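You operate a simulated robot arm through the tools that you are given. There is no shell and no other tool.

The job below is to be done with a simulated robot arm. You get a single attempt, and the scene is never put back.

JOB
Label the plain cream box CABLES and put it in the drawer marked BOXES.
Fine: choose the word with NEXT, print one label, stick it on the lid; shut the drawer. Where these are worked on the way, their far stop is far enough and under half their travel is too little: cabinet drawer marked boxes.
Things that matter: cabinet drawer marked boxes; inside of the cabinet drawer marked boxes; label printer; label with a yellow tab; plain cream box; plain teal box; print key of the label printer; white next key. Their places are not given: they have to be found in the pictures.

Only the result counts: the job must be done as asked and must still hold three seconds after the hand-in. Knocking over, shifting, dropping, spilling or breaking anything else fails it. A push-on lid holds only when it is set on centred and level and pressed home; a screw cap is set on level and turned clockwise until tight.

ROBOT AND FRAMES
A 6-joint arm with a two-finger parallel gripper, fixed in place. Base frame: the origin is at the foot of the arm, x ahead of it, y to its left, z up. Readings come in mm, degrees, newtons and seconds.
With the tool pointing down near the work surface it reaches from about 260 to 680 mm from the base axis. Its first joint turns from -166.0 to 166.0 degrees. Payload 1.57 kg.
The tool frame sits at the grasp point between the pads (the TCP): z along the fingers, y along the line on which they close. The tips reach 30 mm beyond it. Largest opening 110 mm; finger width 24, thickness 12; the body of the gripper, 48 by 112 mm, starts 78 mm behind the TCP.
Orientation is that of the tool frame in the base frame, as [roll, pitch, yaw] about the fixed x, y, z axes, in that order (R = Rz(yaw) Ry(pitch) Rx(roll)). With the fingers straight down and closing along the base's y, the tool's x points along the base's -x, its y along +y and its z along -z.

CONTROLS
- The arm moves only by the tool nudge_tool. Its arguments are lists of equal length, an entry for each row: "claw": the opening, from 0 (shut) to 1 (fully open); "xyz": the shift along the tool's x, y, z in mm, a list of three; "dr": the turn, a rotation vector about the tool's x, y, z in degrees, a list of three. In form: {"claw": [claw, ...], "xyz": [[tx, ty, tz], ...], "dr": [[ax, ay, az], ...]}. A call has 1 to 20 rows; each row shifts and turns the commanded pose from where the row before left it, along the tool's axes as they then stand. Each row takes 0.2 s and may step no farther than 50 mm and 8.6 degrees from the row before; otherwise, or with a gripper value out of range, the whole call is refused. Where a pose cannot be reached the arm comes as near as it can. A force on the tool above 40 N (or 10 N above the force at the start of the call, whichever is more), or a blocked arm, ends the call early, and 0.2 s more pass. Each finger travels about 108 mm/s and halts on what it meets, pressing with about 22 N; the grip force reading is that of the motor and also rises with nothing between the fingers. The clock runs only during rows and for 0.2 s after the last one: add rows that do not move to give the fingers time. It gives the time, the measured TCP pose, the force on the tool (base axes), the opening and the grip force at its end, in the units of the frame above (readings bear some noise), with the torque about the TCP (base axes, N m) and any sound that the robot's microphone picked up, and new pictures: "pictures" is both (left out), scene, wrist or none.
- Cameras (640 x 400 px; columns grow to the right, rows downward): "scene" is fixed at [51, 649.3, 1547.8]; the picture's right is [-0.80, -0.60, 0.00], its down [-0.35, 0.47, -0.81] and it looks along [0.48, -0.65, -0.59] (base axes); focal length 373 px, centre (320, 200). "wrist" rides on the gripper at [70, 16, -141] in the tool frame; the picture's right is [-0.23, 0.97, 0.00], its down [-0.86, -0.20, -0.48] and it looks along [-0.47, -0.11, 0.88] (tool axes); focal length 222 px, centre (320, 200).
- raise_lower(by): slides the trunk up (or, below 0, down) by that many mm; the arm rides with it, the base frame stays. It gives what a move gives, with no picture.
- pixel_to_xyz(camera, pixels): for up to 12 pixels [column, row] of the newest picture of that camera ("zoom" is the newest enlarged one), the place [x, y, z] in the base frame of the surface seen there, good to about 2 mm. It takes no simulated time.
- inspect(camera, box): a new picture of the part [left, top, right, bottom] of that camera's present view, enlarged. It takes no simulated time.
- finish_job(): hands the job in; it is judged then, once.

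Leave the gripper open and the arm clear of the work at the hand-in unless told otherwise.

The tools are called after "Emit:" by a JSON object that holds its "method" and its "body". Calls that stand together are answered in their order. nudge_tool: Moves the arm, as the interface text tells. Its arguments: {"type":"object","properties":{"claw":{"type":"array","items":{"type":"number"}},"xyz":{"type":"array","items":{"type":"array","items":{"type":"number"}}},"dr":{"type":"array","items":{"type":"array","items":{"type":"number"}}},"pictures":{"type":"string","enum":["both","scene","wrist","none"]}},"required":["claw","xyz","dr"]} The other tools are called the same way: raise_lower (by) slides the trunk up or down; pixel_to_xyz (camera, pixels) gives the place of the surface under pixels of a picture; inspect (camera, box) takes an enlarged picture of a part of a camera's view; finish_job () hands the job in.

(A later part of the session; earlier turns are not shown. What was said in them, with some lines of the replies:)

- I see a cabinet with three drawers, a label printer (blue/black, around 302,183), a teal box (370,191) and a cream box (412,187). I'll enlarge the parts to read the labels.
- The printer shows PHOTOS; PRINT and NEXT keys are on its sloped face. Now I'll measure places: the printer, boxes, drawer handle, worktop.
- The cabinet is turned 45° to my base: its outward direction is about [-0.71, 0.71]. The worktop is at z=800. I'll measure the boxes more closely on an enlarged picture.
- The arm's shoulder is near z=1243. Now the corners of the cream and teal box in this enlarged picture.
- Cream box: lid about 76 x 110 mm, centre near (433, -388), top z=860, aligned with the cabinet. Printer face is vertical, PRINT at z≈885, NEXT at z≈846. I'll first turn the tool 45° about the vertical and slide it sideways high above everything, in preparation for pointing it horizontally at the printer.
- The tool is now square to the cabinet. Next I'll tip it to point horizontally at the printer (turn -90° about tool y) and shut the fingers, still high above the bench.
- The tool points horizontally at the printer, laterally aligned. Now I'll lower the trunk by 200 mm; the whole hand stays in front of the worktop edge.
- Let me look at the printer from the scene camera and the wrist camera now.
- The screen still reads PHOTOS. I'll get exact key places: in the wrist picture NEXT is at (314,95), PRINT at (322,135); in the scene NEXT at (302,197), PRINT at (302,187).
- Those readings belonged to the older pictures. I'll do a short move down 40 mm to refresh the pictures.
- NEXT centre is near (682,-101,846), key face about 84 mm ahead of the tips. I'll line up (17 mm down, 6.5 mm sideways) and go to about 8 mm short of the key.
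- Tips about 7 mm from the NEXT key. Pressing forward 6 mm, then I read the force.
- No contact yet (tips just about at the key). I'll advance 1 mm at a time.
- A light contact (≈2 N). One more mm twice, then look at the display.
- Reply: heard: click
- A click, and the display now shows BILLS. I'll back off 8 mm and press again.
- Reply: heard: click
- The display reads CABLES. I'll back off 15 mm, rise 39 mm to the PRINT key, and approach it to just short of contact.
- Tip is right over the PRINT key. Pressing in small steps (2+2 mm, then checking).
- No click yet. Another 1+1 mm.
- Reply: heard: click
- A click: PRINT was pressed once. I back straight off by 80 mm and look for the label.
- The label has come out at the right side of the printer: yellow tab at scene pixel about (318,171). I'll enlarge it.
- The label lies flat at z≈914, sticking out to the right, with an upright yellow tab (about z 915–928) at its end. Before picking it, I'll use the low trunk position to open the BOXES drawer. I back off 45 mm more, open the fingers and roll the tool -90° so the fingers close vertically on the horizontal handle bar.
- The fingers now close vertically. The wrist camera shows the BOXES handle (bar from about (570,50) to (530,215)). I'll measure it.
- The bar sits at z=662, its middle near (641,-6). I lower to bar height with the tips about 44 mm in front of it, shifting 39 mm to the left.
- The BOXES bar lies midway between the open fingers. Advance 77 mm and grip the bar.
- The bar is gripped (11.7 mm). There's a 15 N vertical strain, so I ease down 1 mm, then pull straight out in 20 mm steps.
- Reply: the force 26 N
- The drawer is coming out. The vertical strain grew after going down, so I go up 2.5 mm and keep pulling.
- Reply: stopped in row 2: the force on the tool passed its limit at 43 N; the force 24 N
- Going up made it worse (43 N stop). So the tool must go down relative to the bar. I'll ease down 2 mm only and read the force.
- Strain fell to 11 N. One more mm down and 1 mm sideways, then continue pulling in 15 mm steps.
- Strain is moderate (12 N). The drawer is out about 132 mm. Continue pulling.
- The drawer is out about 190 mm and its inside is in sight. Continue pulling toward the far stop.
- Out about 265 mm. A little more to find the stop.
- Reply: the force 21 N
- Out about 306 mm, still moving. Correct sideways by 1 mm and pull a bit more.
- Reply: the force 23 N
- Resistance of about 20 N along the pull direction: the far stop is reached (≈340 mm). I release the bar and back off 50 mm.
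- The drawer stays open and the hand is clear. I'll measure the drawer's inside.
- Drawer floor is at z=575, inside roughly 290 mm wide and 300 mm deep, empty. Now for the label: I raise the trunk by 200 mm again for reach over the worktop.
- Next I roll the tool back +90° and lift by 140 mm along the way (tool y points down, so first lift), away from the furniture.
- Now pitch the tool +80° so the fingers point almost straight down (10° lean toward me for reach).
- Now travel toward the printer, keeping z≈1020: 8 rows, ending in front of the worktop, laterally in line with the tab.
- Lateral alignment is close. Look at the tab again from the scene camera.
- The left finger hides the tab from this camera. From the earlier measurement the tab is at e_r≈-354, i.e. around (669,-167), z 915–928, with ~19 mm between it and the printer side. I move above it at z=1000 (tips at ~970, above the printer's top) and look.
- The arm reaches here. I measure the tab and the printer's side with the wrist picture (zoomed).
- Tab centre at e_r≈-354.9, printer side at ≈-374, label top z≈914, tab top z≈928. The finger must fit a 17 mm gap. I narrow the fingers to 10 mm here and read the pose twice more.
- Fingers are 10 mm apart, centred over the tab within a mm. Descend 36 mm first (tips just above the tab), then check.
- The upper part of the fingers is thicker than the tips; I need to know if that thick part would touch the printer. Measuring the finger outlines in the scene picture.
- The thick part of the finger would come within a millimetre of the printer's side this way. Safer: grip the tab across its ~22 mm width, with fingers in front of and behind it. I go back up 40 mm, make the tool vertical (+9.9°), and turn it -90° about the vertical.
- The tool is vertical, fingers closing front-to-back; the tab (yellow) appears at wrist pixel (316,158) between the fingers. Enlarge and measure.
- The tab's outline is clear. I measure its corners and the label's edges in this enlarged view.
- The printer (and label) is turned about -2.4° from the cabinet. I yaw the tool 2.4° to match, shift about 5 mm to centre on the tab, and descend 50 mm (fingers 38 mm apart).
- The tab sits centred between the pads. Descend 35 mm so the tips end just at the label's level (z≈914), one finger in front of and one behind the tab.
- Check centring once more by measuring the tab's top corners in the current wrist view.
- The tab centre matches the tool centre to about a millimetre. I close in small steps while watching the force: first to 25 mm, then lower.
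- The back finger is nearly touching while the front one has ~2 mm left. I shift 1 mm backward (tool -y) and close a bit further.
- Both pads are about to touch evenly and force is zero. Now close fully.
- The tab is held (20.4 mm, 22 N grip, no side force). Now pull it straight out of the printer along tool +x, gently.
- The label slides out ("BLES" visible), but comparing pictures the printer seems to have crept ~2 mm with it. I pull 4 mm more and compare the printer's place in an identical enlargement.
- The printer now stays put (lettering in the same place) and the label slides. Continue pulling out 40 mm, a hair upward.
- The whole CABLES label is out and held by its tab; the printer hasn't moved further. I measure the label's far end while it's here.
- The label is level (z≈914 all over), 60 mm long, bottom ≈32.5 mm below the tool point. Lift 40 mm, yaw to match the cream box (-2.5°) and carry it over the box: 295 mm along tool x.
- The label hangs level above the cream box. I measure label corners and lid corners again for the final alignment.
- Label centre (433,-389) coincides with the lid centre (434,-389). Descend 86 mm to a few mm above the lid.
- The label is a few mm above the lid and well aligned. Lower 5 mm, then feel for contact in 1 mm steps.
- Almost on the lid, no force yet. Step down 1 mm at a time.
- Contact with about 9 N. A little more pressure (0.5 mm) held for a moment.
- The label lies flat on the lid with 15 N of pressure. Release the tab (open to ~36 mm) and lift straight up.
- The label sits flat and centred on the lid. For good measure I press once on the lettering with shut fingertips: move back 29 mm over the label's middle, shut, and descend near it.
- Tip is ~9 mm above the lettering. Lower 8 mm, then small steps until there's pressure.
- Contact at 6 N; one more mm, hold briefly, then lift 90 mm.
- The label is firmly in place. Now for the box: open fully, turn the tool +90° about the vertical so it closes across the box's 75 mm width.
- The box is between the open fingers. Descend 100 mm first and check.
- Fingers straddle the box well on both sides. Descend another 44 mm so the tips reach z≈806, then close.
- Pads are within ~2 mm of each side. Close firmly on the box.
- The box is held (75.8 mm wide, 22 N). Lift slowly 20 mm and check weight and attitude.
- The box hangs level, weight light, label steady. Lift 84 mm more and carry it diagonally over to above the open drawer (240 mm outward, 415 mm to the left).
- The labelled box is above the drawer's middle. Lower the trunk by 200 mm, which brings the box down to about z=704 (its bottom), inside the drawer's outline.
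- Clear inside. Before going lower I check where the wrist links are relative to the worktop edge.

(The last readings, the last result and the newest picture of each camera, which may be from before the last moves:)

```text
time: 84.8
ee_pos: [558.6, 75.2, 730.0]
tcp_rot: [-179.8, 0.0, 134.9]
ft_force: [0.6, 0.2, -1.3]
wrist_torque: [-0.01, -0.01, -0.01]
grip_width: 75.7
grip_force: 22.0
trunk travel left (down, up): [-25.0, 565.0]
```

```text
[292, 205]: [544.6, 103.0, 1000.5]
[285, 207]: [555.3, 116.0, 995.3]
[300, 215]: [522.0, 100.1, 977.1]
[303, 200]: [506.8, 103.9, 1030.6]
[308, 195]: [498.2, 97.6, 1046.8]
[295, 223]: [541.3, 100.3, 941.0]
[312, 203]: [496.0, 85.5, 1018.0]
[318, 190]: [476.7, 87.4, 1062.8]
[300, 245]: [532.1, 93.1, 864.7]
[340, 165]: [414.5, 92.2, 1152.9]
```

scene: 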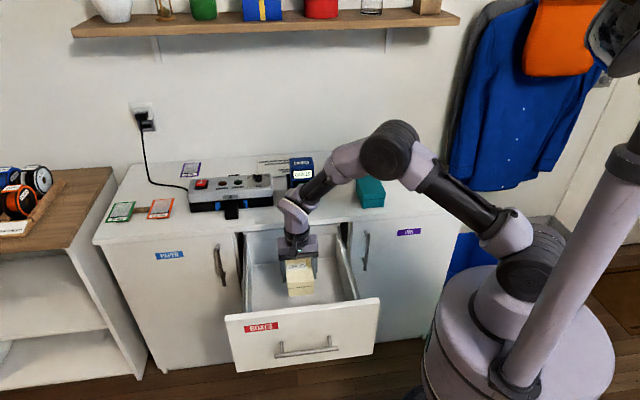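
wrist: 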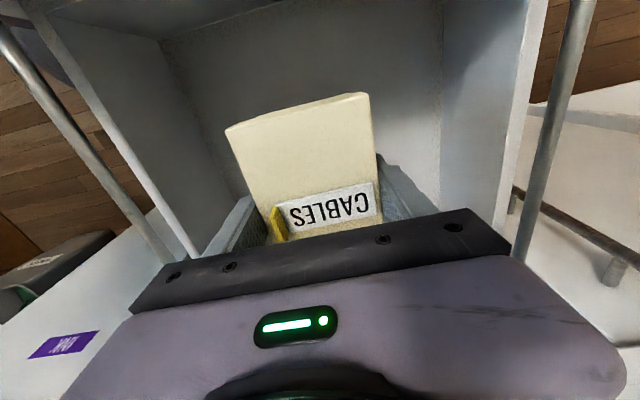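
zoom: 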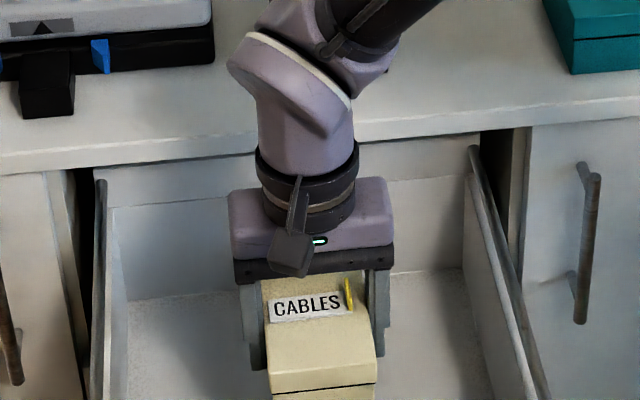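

The wrist stays well above and away from the worktop. Descend 105 mm, to about 13 mm above the drawer floor.

Emit:
{"method": "nudge_tool", "body": {"claw": [0.3, 0.3, 0.3, 0.3, 0.3, 0.3], "xyz": [[0, 0, 25], [0, 0, 25], [0, 0, 25], [0, 0, 20], [0, 0, 10], [0, 0, 0]], "dr": [[0, 0, 0], [0, 0, 0], [0, 0, 0], [0, 0, 0], [0, 0, 0], [0, 0, 0]], "pictures": "both"}}

Emit:
{"method": "inspect", "body": {"camera": "scene", "box": [220, 210, 380, 310]}}

```text
time: 86.2
ee_pos: [557.3, 75.0, 625.4]
tcp_rot: [-179.9, -0.1, 134.9]
ft_force: [-0.1, 0.5, -1.2]
wrist_torque: [-0.01, -0.01, 0.02]
grip_width: 75.6
grip_force: 22.3
trunk travel left (down, up): [-25.0, 565.0]
```

scene: 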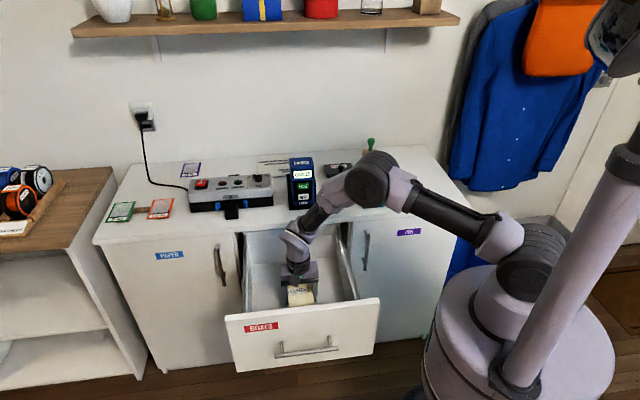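
wrist: 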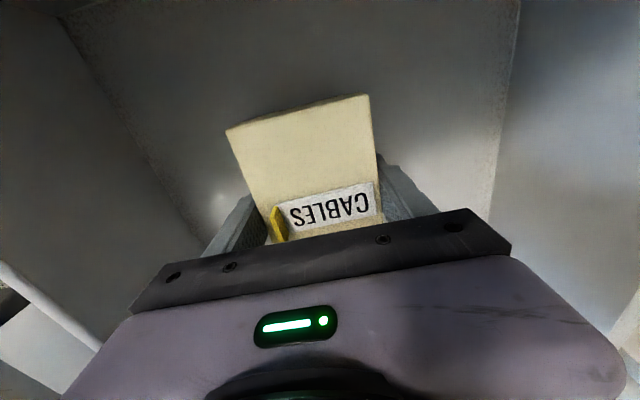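

```text
4.00 times, centred on (300, 260) of scene
```

zoom: 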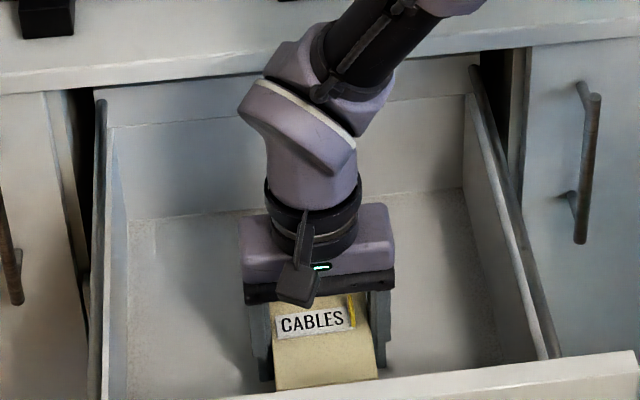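

Continue gently: 9 mm, then 2×2 mm, watching for the floor.

Emit:
{"method": "nudge_tool", "body": {"claw": [0.3, 0.3, 0.3, 0.3], "xyz": [[0, 0, 5], [0, 0, 4], [0, 0, 2], [0, 0, 0]], "dr": [[0, 0, 0], [0, 0, 0], [0, 0, 0], [0, 0, 0]], "pictures": "none"}}

Emit:
{"method": "nudge_tool", "body": {"claw": [0.3, 0.3, 0.3], "xyz": [[0, 0, 1], [0, 0, 1], [0, 0, 0]], "dr": [[0, 0, 0], [0, 0, 0], [0, 0, 0]], "pictures": "none"}}

```text
time: 87.2
ee_pos: [557.8, 76.1, 614.1]
tcp_rot: [-179.9, 0.0, 134.8]
ft_force: [0.4, -0.4, -1.9]
wrist_torque: [-0.02, -0.02, 0.02]
grip_width: 75.5
grip_force: 22.0
trunk travel left (down, up): [-25.0, 565.0]
```

```text
time: 88.0
ee_pos: [557.3, 76.4, 612.1]
tcp_rot: [-179.8, 0.0, 134.9]
ft_force: [-0.6, -0.3, -1.4]
wrist_torque: [-0.02, -0.01, -0.01]
grip_width: 75.8
grip_force: 21.8
trunk travel left (down, up): [-25.0, 565.0]
```

No contact yet at z=612. Another 1+0.5 mm.

Emit:
{"method": "nudge_tool", "body": {"claw": [0.3, 0.3, 0.3], "xyz": [[0, 0, 1], [0, 0, 0.5], [0, 0, 0]], "dr": [[0, 0, 0], [0, 0, 0], [0, 0, 0]], "pictures": "none"}}

```text
time: 88.8
ee_pos: [557.7, 76.3, 611.7]
tcp_rot: [-180.0, 0.1, 134.9]
ft_force: [1.0, 1.7, 16.7]
wrist_torque: [0.2, 0.19, -0.06]
grip_width: 75.9
grip_force: 21.9
trunk travel left (down, up): [-25.0, 565.0]
```

The box stands on the drawer floor (17 N). Ease up 0.7 mm, open the fingers, and lift out slowly.

Emit:
{"method": "nudge_tool", "body": {"claw": [0.3, 0.72, 0.85, 0.95, 0.95, 0.95], "xyz": [[0, 0, -0.7], [0, 0, 0], [0, 0, 0], [0, 0, 0], [0, 0, 0], [0, 0, -10]], "dr": [[0, 0, 0], [0, 0, 0], [0, 0, 0], [0, 0, 0], [0, 0, 0], [0, 0, 0]], "pictures": "both"}}

Emit:
{"method": "inspect", "body": {"camera": "wrist", "box": [160, 60, 480, 260]}}

```text
time: 90.2
ee_pos: [556.6, 75.3, 621.7]
tcp_rot: [-179.8, -0.1, 134.8]
ft_force: [-0.1, 0.2, -0.1]
wrist_torque: [-0.02, 0.02, 0.0]
grip_width: 104.2
grip_force: 0.1
trunk travel left (down, up): [-25.0, 565.0]
```

scene: 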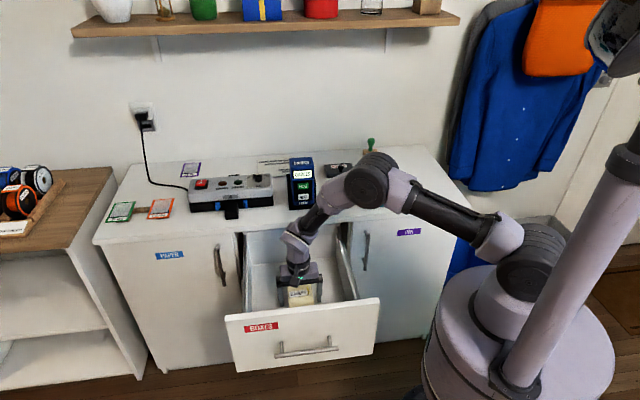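
wrist: 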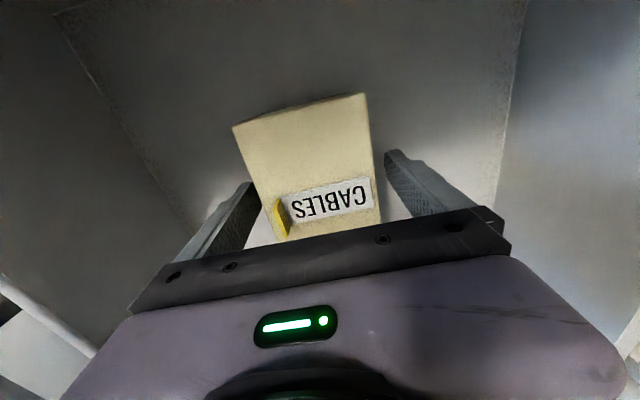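

```text
2.00 times, centred on (320, 160) of wrist
```

zoom: 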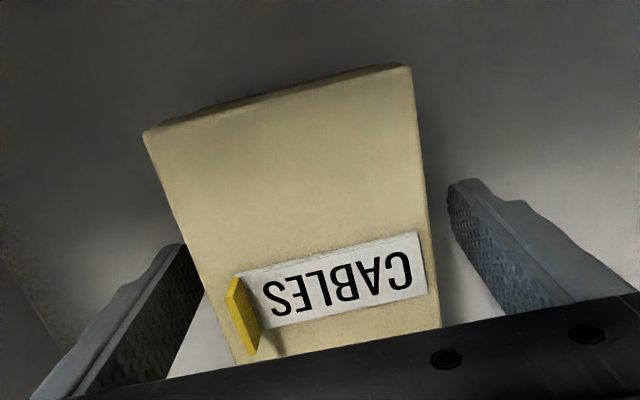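

Both fingers are free of the box. Lift straight out by 225 mm.

Emit:
{"method": "nudge_tool", "body": {"claw": [0.95, 0.95, 0.95, 0.95, 0.95, 0.95, 0.95, 0.95], "xyz": [[0, 0, -20], [0, 0, -25], [0, 0, -30], [0, 0, -40], [0, 0, -40], [0, 0, -40], [0, 0, -30], [0, 0, 0]], "dr": [[0, 0, 0], [0, 0, 0], [0, 0, 0], [0, 0, 0], [0, 0, 0], [0, 0, 0], [0, 0, 0], [0, 0, 0]], "pictures": "both"}}

Emit:
{"method": "inspect", "body": {"camera": "scene", "box": [220, 215, 380, 315]}}

```text
time: 92.0
ee_pos: [556.9, 75.0, 846.7]
tcp_rot: [-179.9, 0.0, 135.0]
ft_force: [0.5, -0.9, 0.7]
wrist_torque: [0.0, 0.01, -0.01]
grip_width: 104.5
grip_force: 0.1
trunk travel left (down, up): [-25.0, 565.0]
```

scene: 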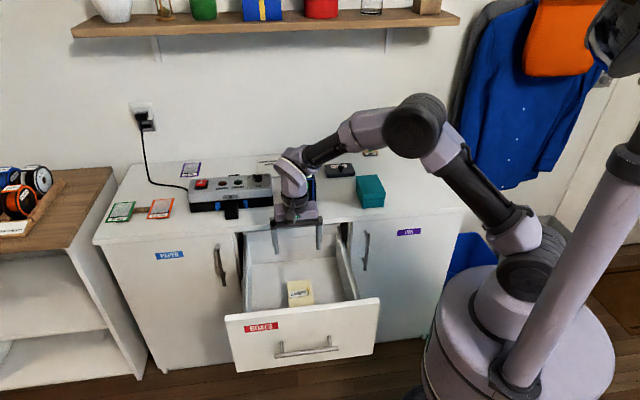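
wrist: 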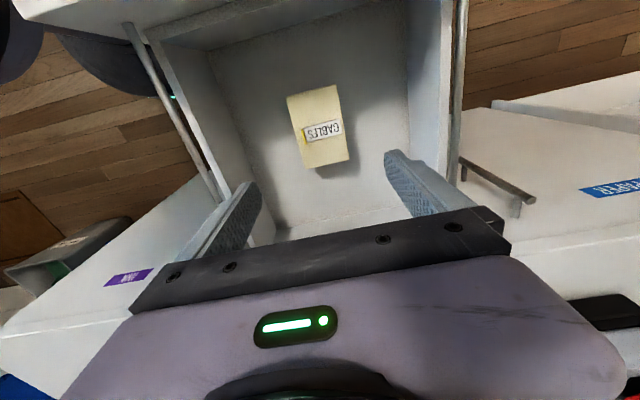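

```text
4.00 times, centred on (300, 265) of scene
```

zoom: 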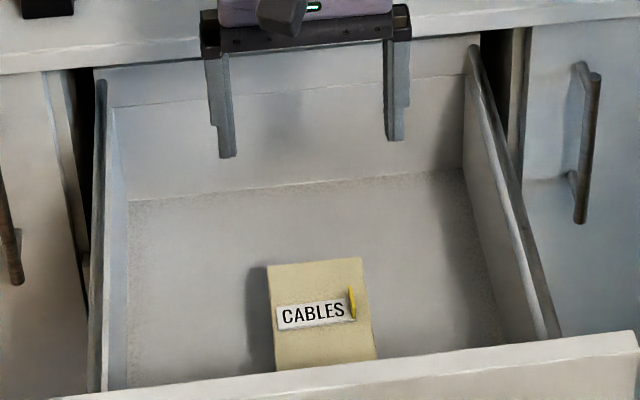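

The labelled box stands in the drawer. Now to shut it: move the hand outward 281 mm past the drawer front at this height, fingers shutting.

Emit:
{"method": "nudge_tool", "body": {"claw": [0.5, 0, 0, 0, 0, 0, 0, 0, 0], "xyz": [[0, 0, -20], [40, 0, 0], [40, 0, 0], [40, 0, 0], [40, 0, 0], [40, 0, 0], [40, 0, 0], [41, 0, 0], [0, 0, 0]], "dr": [[0, 0, 0], [0, 0, 0], [0, 0, 0], [0, 0, 0], [0, 0, 0], [0, 0, 0], [0, 0, 0], [0, 0, 0], [0, 0, 0]], "pictures": "scene"}}

```text
time: 94.0
ee_pos: [358.1, 274.8, 867.0]
tcp_rot: [-179.8, -0.1, 135.0]
ft_force: [-1.0, 0.1, -0.3]
wrist_torque: [0.0, -0.03, 0.0]
grip_width: 0.1
grip_force: 21.6
trunk travel left (down, up): [-25.0, 565.0]
```

scene: 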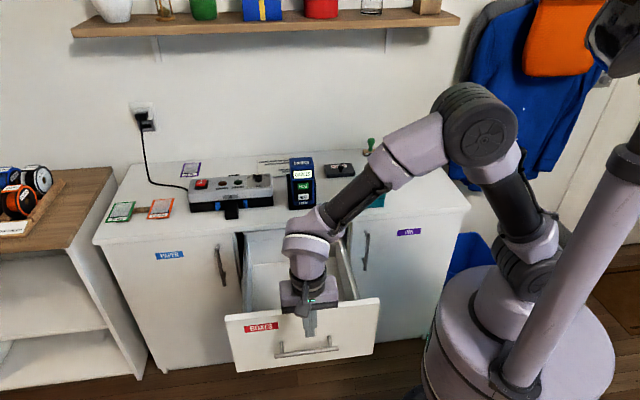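

Clear in front of the drawer. Now tip the tool -90° so it points horizontally toward the cabinet.

Emit:
{"method": "nudge_tool", "body": {"claw": [0, 0, 0, 0, 0, 0, 0, 0, 0, 0, 0, 0], "xyz": [[0, 0, 0], [0, 0, 0], [0, 0, 0], [0, 0, 0], [0, 0, 0], [0, 0, 0], [0, 0, 0], [0, 0, 0], [0, 0, 0], [0, 0, 0], [0, 0, 0], [0, 0, 0]], "dr": [[0, -8.18, 0], [0, -8.18, 0], [0, -8.18, 0], [0, -8.18, 0], [0, -8.18, 0], [0, -8.18, 0], [0, -8.18, 0], [0, -8.18, 0], [0, -8.18, 0], [0, -8.18, 0], [0, -8.18, 0], [0, 0, 0]], "pictures": "both"}}

```text
time: 96.6
ee_pos: [359.0, 276.0, 865.7]
tcp_rot: [-77.7, 89.8, -122.7]
ft_force: [0.7, 0.2, -0.5]
wrist_torque: [-0.02, -0.01, 0.0]
grip_width: 0.4
grip_force: 22.1
trunk travel left (down, up): [-25.0, 565.0]
```

scene: 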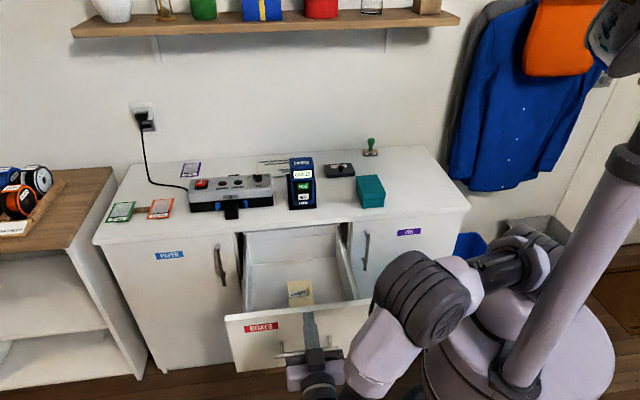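
wrist: 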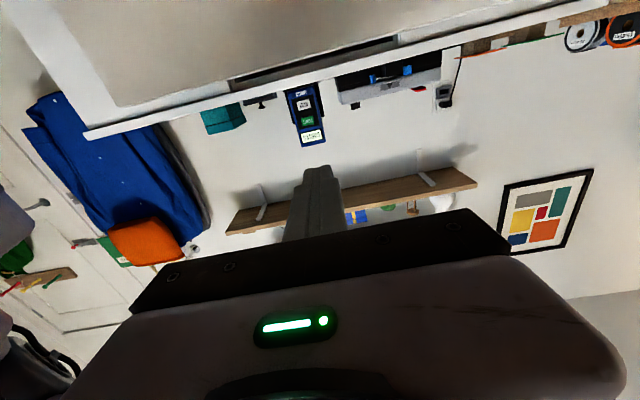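

Level and centred on the drawer. Descend 152 mm to z≈714, a spot on the front panel above the handle.

Emit:
{"method": "nudge_tool", "body": {"claw": [0, 0, 0, 0, 0], "xyz": [[40, 0, 0], [40, 0, 0], [40, 0, 0], [32, 0, 0], [0, 0, 0]], "dr": [[0, 0, 0], [0, 0, 0], [0, 0, 0], [0, 0, 0], [0, 0, 0]], "pictures": "both"}}

```text
time: 97.8
ee_pos: [358.9, 273.5, 713.1]
tcp_rot: [-107.3, 89.8, -152.3]
ft_force: [0.4, -0.6, 0.0]
wrist_torque: [0.02, 0.01, 0.03]
grip_width: 0.1
grip_force: 21.3
trunk travel left (down, up): [-25.0, 565.0]
```

scene: 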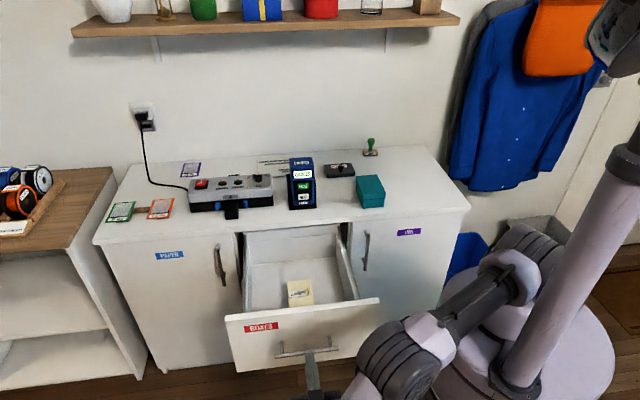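
wrist: 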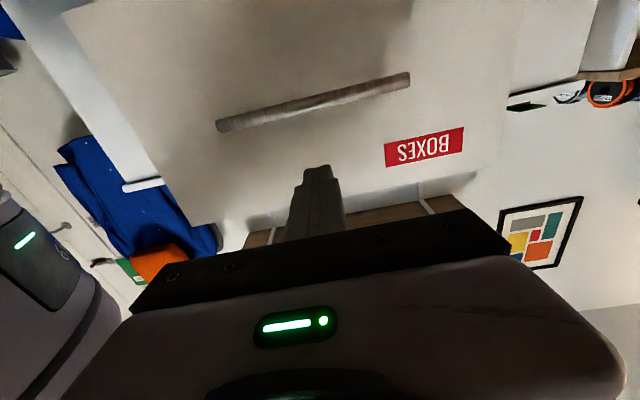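

Let me verify the panel's height and the handle's place before pushing.

Emit:
{"method": "pixel_to_xyz", "body": {"camera": "scene", "pixels": [[300, 307], [300, 310], [300, 316], [260, 314], [285, 320], [290, 330], [300, 345], [340, 303], [330, 320], [262, 327]]}}

Emit:
{"method": "pixel_to_xyz", "body": {"camera": "wrist", "pixels": [[318, 160], [270, 180], [380, 180], [270, 205], [400, 185], [300, 100], [320, 130], [250, 215]]}}

```text
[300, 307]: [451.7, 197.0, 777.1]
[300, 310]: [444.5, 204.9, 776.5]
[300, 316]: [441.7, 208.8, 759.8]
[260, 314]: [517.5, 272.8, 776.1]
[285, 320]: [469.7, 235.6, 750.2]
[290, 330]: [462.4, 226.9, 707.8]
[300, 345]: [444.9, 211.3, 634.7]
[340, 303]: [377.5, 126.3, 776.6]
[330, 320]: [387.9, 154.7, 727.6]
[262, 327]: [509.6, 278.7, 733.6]
```

```text
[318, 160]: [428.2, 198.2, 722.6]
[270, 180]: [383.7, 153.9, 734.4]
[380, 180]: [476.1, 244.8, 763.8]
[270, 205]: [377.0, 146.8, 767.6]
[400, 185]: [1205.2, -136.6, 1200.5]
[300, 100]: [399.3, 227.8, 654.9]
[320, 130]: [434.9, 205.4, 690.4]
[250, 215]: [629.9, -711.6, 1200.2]
```

The panel's front is 74 mm ahead of the tips (top at z=777), handle bar near z≈660, so z=713 is a free flat spot. Advance 68 mm then contact gently.

Emit:
{"method": "nudge_tool", "body": {"claw": [0, 0, 0, 0, 0, 0], "xyz": [[0, 0, 34], [0, 0, 34], [0, 0, 4], [0, 0, 5], [0, 0, 5], [0, 0, 5]], "dr": [[0, 0, 0], [0, 0, 0], [0, 0, 0], [0, 0, 0], [0, 0, 0], [0, 0, 0]], "pictures": "scene"}}

```text
time: 99.2
ee_pos: [420.0, 212.4, 714.1]
tcp_rot: [-111.2, 89.8, -156.4]
ft_force: [0.3, -0.2, 0.1]
wrist_torque: [-0.03, -0.01, 0.0]
grip_width: 0.0
grip_force: 21.5
trunk travel left (down, up): [-25.0, 565.0]
```

scene: 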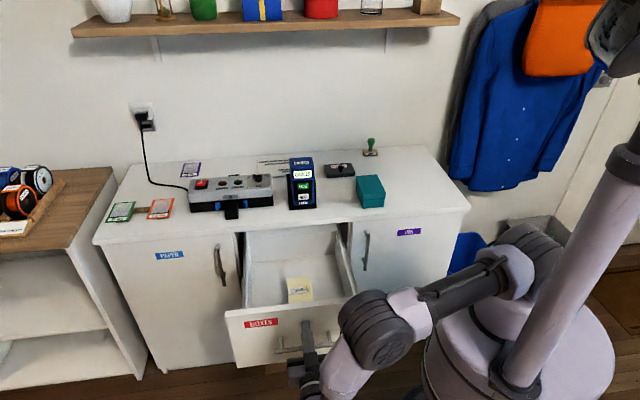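

The drawer moves easily. Push on in 12 mm steps (180 mm).

Emit:
{"method": "nudge_tool", "body": {"claw": [0, 0, 0, 0, 0, 0, 0, 0, 0, 0, 0, 0, 0, 0, 0, 0], "xyz": [[0, 0, 8], [0, 0, 10], [0, 0, 12], [0, 0, 12], [0, 0, 12], [0, 0, 12], [0, 0, 12], [0, 0, 12], [0, 0, 12], [0, 0, 12], [0, 0, 12], [0, 0, 12], [0, 0, 12], [0, 0, 12], [0, 0, 10], [0, 0, 0]], "dr": [[0, 0, 0], [0, 0, 0], [0, 0, 0], [0, 0, 0], [0, 0, 0], [0, 0, 0], [0, 0, 0], [0, 0, 0], [0, 0, 0], [0, 0, 0], [0, 0, 0], [0, 0, 0], [0, 0, 0], [0, 0, 0], [0, 0, 0], [0, 0, 0]], "pictures": "both"}}

Emit:
{"method": "inspect", "body": {"camera": "scene", "box": [220, 215, 380, 315]}}

```text
time: 102.6
ee_pos: [541.3, 90.8, 713.4]
tcp_rot: [-109.8, 89.7, -154.8]
ft_force: [-0.1, -0.5, 0.4]
wrist_torque: [0.02, 0.04, 0.0]
grip_width: 0.0
grip_force: 21.9
trunk travel left (down, up): [-25.0, 565.0]
```

scene: 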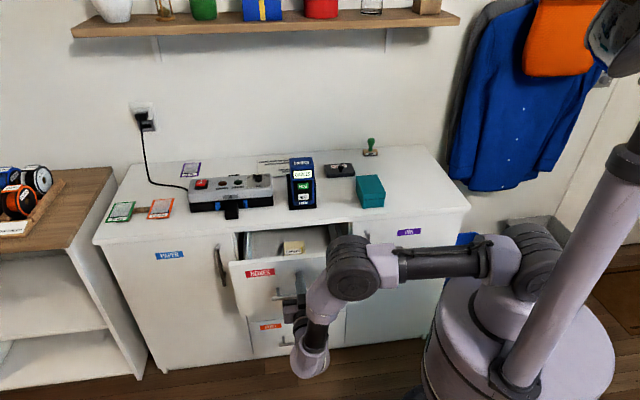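
wrist: 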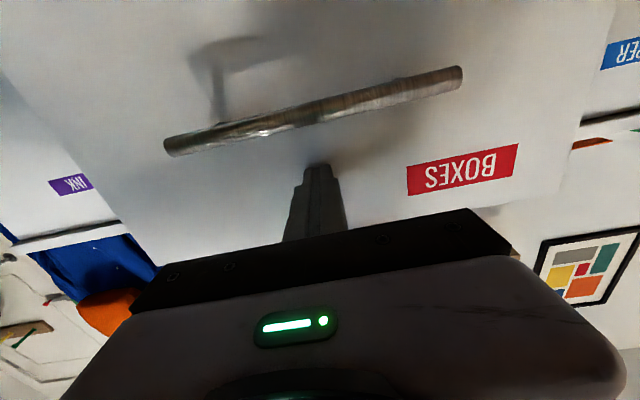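

```text
4.00 times, centred on (300, 265) of scene
```

zoom: 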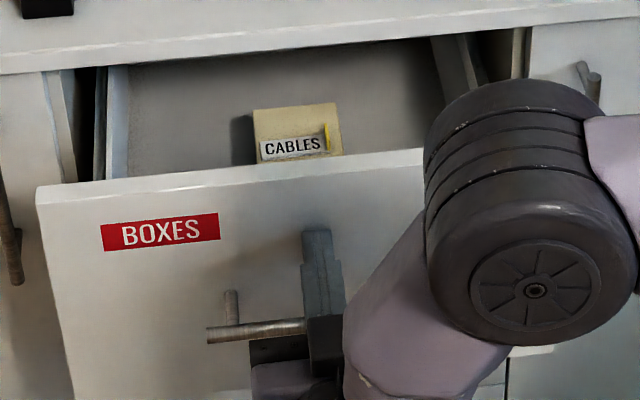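

Box still in place and label in view. Remaining ≈153 mm; push 130 mm more with slower final steps.

Emit:
{"method": "nudge_tool", "body": {"claw": [0, 0, 0, 0, 0, 0, 0, 0, 0, 0, 0, 0, 0, 0], "xyz": [[0, 0, 8], [0, 0, 12], [0, 0, 12], [0, 0, 12], [0, 0, 12], [0, 0, 12], [0, 0, 12], [0, 0, 12], [0, 0, 12], [0, 0, 10], [0, 0, 8], [0, 0, 6], [0, 0, 4], [0, 0, 0]], "dr": [[0, 0, 0], [0, 0, 0], [0, 0, 0], [0, 0, 0], [0, 0, 0], [0, 0, 0], [0, 0, 0], [0, 0, 0], [0, 0, 0], [0, 0, 0], [0, 0, 0], [0, 0, 0], [0, 0, 0], [0, 0, 0]], "pictures": "both"}}

Emit:
{"method": "inspect", "body": {"camera": "scene", "box": [220, 205, 380, 305]}}

```text
time: 105.6
ee_pos: [635.6, -3.6, 712.6]
tcp_rot: [-108.0, 89.8, -153.0]
ft_force: [-0.2, 1.3, -0.5]
wrist_torque: [-0.02, 0.03, 0.02]
grip_width: 0.0
grip_force: 21.2
trunk travel left (down, up): [-25.0, 565.0]
```

scene: 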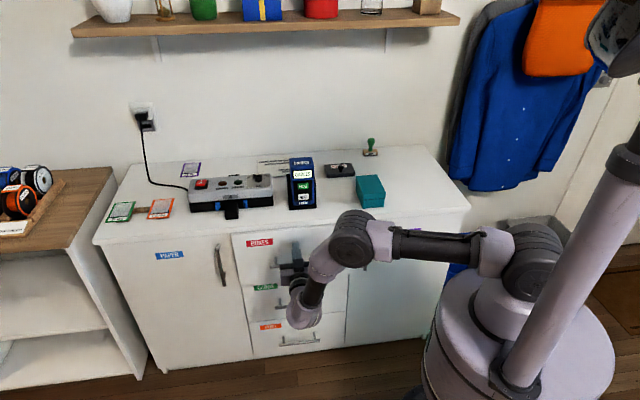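
wrist: 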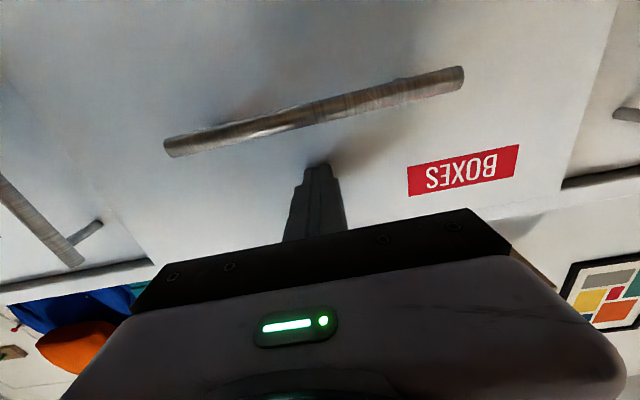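

```text
4.00 times, centred on (300, 255) of scene
```

zoom: 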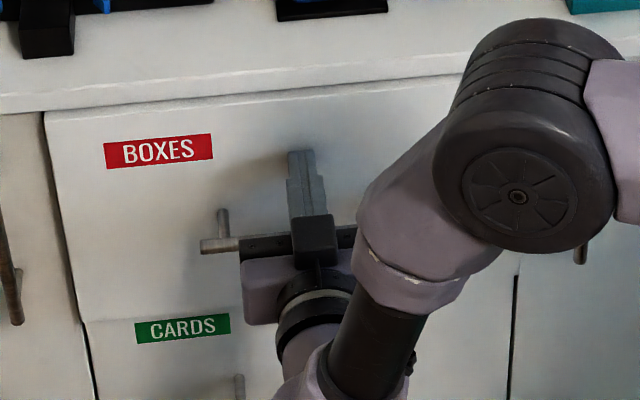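

About 20 mm remain. Push in small steps until the resistance of the stop is felt.

Emit:
{"method": "nudge_tool", "body": {"claw": [0, 0, 0, 0, 0], "xyz": [[0, 0, 5], [0, 0, 5], [0, 0, 4], [0, 0, 3], [0, 0, 0]], "dr": [[0, 0, 0], [0, 0, 0], [0, 0, 0], [0, 0, 0], [0, 0, 0]], "pictures": "scene"}}

Emit:
{"method": "inspect", "body": {"camera": "scene", "box": [220, 205, 380, 305]}}

```text
time: 106.8
ee_pos: [646.2, -15.7, 713.9]
tcp_rot: [-107.8, 89.8, -153.0]
ft_force: [0.1, -0.8, -0.1]
wrist_torque: [0.02, 0.03, 0.0]
grip_width: 0.0
grip_force: 21.0
trunk travel left (down, up): [-25.0, 565.0]
```

scene: 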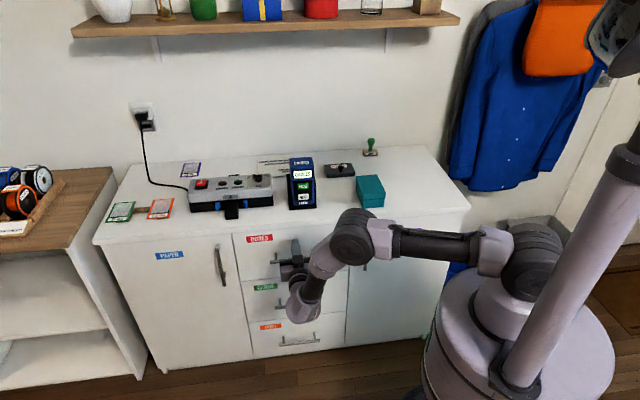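

```text
4.00 times, centred on (300, 255) of scene
```

zoom: 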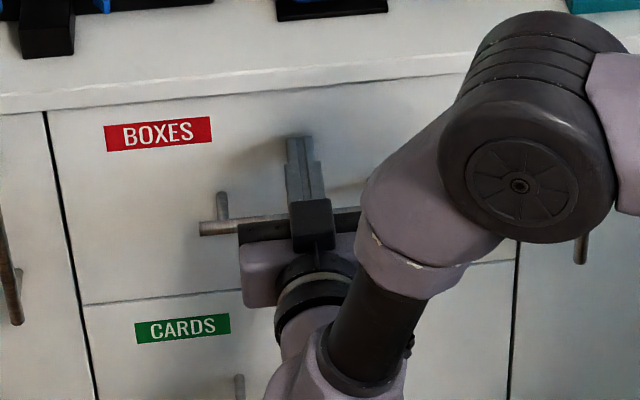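

Nearly flush. Push 2 mm + 2 mm + 1 mm more.

Emit:
{"method": "nudge_tool", "body": {"claw": [0, 0, 0, 0], "xyz": [[0, 0, 2], [0, 0, 2], [0, 0, 1], [0, 0, 0]], "dr": [[0, 0, 0], [0, 0, 0], [0, 0, 0], [0, 0, 0]], "pictures": "none"}}

```text
time: 107.8
ee_pos: [649.4, -17.1, 714.3]
tcp_rot: [-97.0, 89.8, -142.0]
ft_force: [-11.4, 10.3, -1.6]
wrist_torque: [0.12, -0.12, 0.0]
grip_width: 0.2
grip_force: 21.0
trunk travel left (down, up): [-25.0, 565.0]
```

15 N resistance: the drawer is at its closed stop. Back off 100 mm and look.

Emit:
{"method": "nudge_tool", "body": {"claw": [0, 0, 0.3, 0.5, 0.6, 0.6], "xyz": [[0, 0, -10], [0, 0, -30], [0, 0, -40], [0, 0, -40], [0, 0, -30], [0, 0, 0]], "dr": [[0, 0, 0], [0, 0, 0], [0, 0, 0], [0, 0, 0], [0, 0, 0], [0, 0, 0]], "pictures": "both"}}

Emit:
{"method": "inspect", "body": {"camera": "scene", "box": [220, 205, 380, 305]}}

Emit:
{"method": "pixel_to_xyz", "body": {"camera": "scene", "pixels": [[258, 240], [250, 260], [330, 235], [236, 240], [345, 228], [270, 290], [225, 250], [360, 240]]}}

```text
time: 109.2
ee_pos: [544.2, 88.1, 712.5]
tcp_rot: [-103.9, 89.8, -149.0]
ft_force: [-0.1, 0.4, -0.3]
wrist_torque: [-0.03, -0.02, 0.0]
grip_width: 65.8
grip_force: 0.1
trunk travel left (down, up): [-25.0, 565.0]
```

scene: 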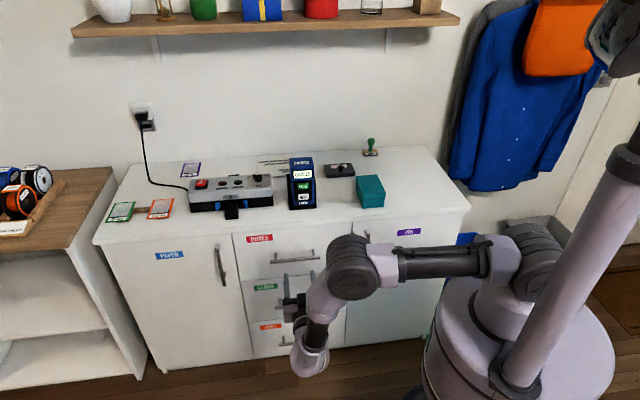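
wrist: 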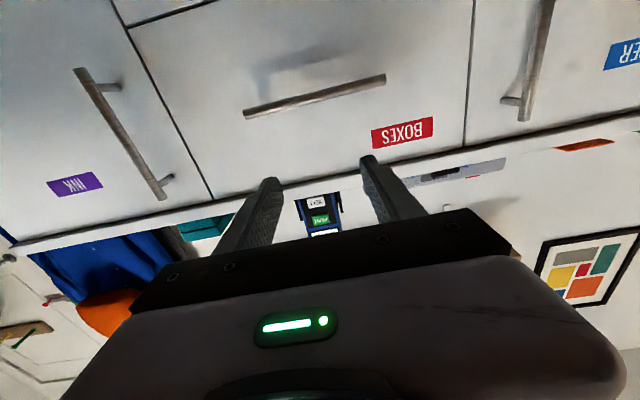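

```text
4.00 times, centred on (300, 255) of scene
```

zoom: 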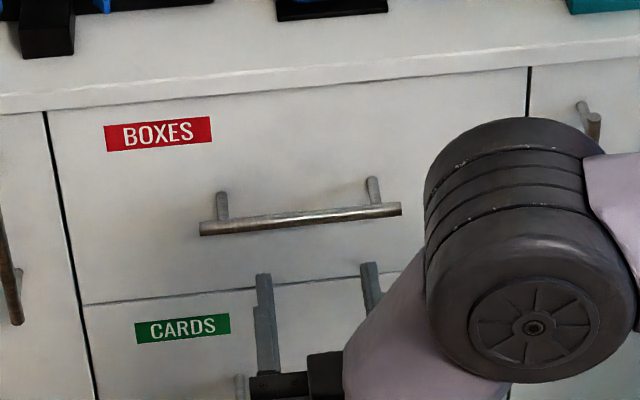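

```text
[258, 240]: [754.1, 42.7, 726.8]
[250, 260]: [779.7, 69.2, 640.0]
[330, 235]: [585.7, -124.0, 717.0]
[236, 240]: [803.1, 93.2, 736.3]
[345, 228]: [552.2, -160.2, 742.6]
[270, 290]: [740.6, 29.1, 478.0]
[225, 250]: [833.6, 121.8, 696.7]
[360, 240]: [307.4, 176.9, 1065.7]
```

The BOXES drawer is flush with its neighbours. I move the hand farther away (another 90 mm out), open fully, and check the whole scene.

Emit:
{"method": "nudge_tool", "body": {"claw": [1, 1, 1, 1, 1], "xyz": [[0, 0, -45], [0, 0, -45], [0, 0, 0], [0, 0, 0], [0, 0, 0]], "dr": [[0, 0, 0], [0, 0, 0], [0, 0, 0], [0, 0, 0], [0, 0, 0]], "pictures": "both"}}

Emit:
{"method": "inspect", "body": {"camera": "scene", "box": [254, 140, 350, 220]}}

Emit:
{"method": "inspect", "body": {"camera": "scene", "box": [330, 140, 450, 220]}}

Emit:
{"method": "inspect", "body": {"camera": "scene", "box": [90, 140, 290, 240]}}

```text
time: 110.4
ee_pos: [481.1, 150.6, 713.7]
tcp_rot: [-107.7, 89.8, -152.6]
ft_force: [-0.2, -0.8, -1.1]
wrist_torque: [-0.01, -0.01, -0.02]
grip_width: 110.2
grip_force: 0.1
trunk travel left (down, up): [-25.0, 565.0]
```

scene: 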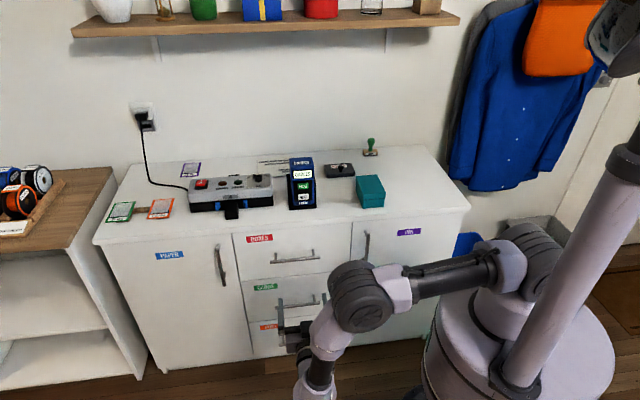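
wrist: 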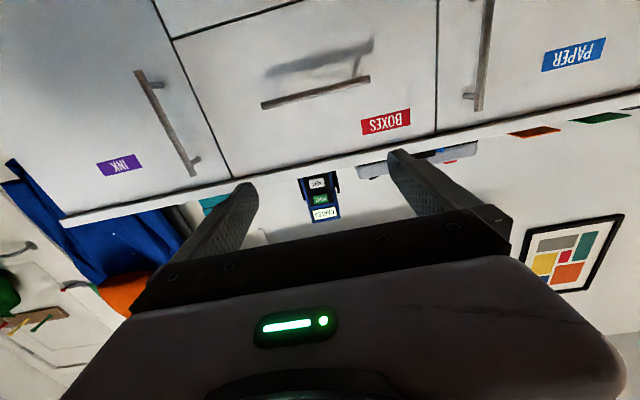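

```text
5.00 times, centred on (302, 180) of scene
```

zoom: 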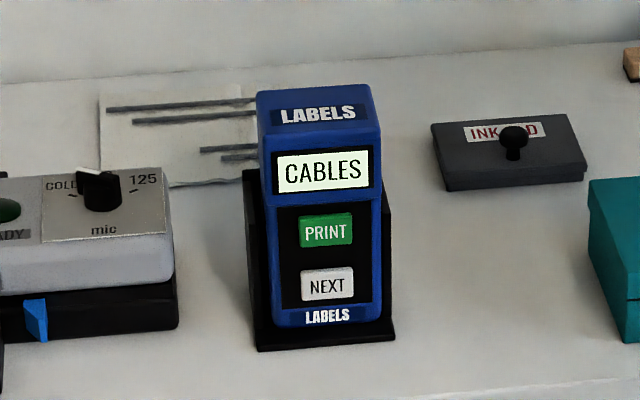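

```text
5.00 times, centred on (390, 180) of scene
```

zoom: 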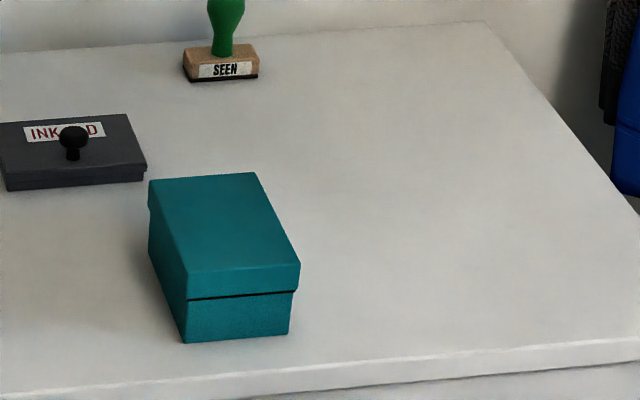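

```text
3.20 times, centred on (190, 190) of scene
```

zoom: 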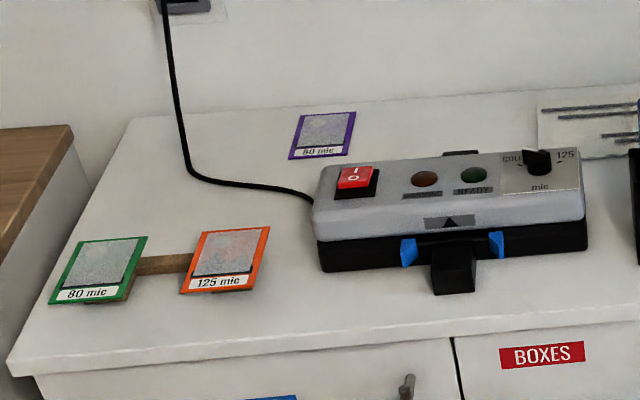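

Drawer shut flush with the labelled cream box inside. The teal box, stamp, ink pad and laminator are where they were. The printer stands in its cradle, about 2 mm off from the label pull, with no second label. The gripper is open and clear of the work, so I hand the job in.

Emit:
{"method": "finish_job", "body": {}}

```text
The job is handed in.
```

The cream box now carries one printed CABLES label on its lid and stands in the BOXES drawer, which is shut flush. I've handed the job in; no verdict came back.

- **Label:** I pressed NEXT twice to get from PHOTOS to CABLES and PRINT once. The label went on near the centre of the lid, and I pressed it down with up to about 18 N.
- **Drawer:** I pulled it out about 340 mm, to its far stop, and later pushed it shut until it met its closed stop. After that its front measured level with the neighbouring fronts.
- **Printer shift:** Pulling the label out moved the printer body about 2 mm in its stand. The stand did not move, and I left the printer as it was.
- **Everything else:** The teal box, stamp, ink pad and the device beside the printer look unmoved in the final pictures. The gripper is open and the arm is clear.
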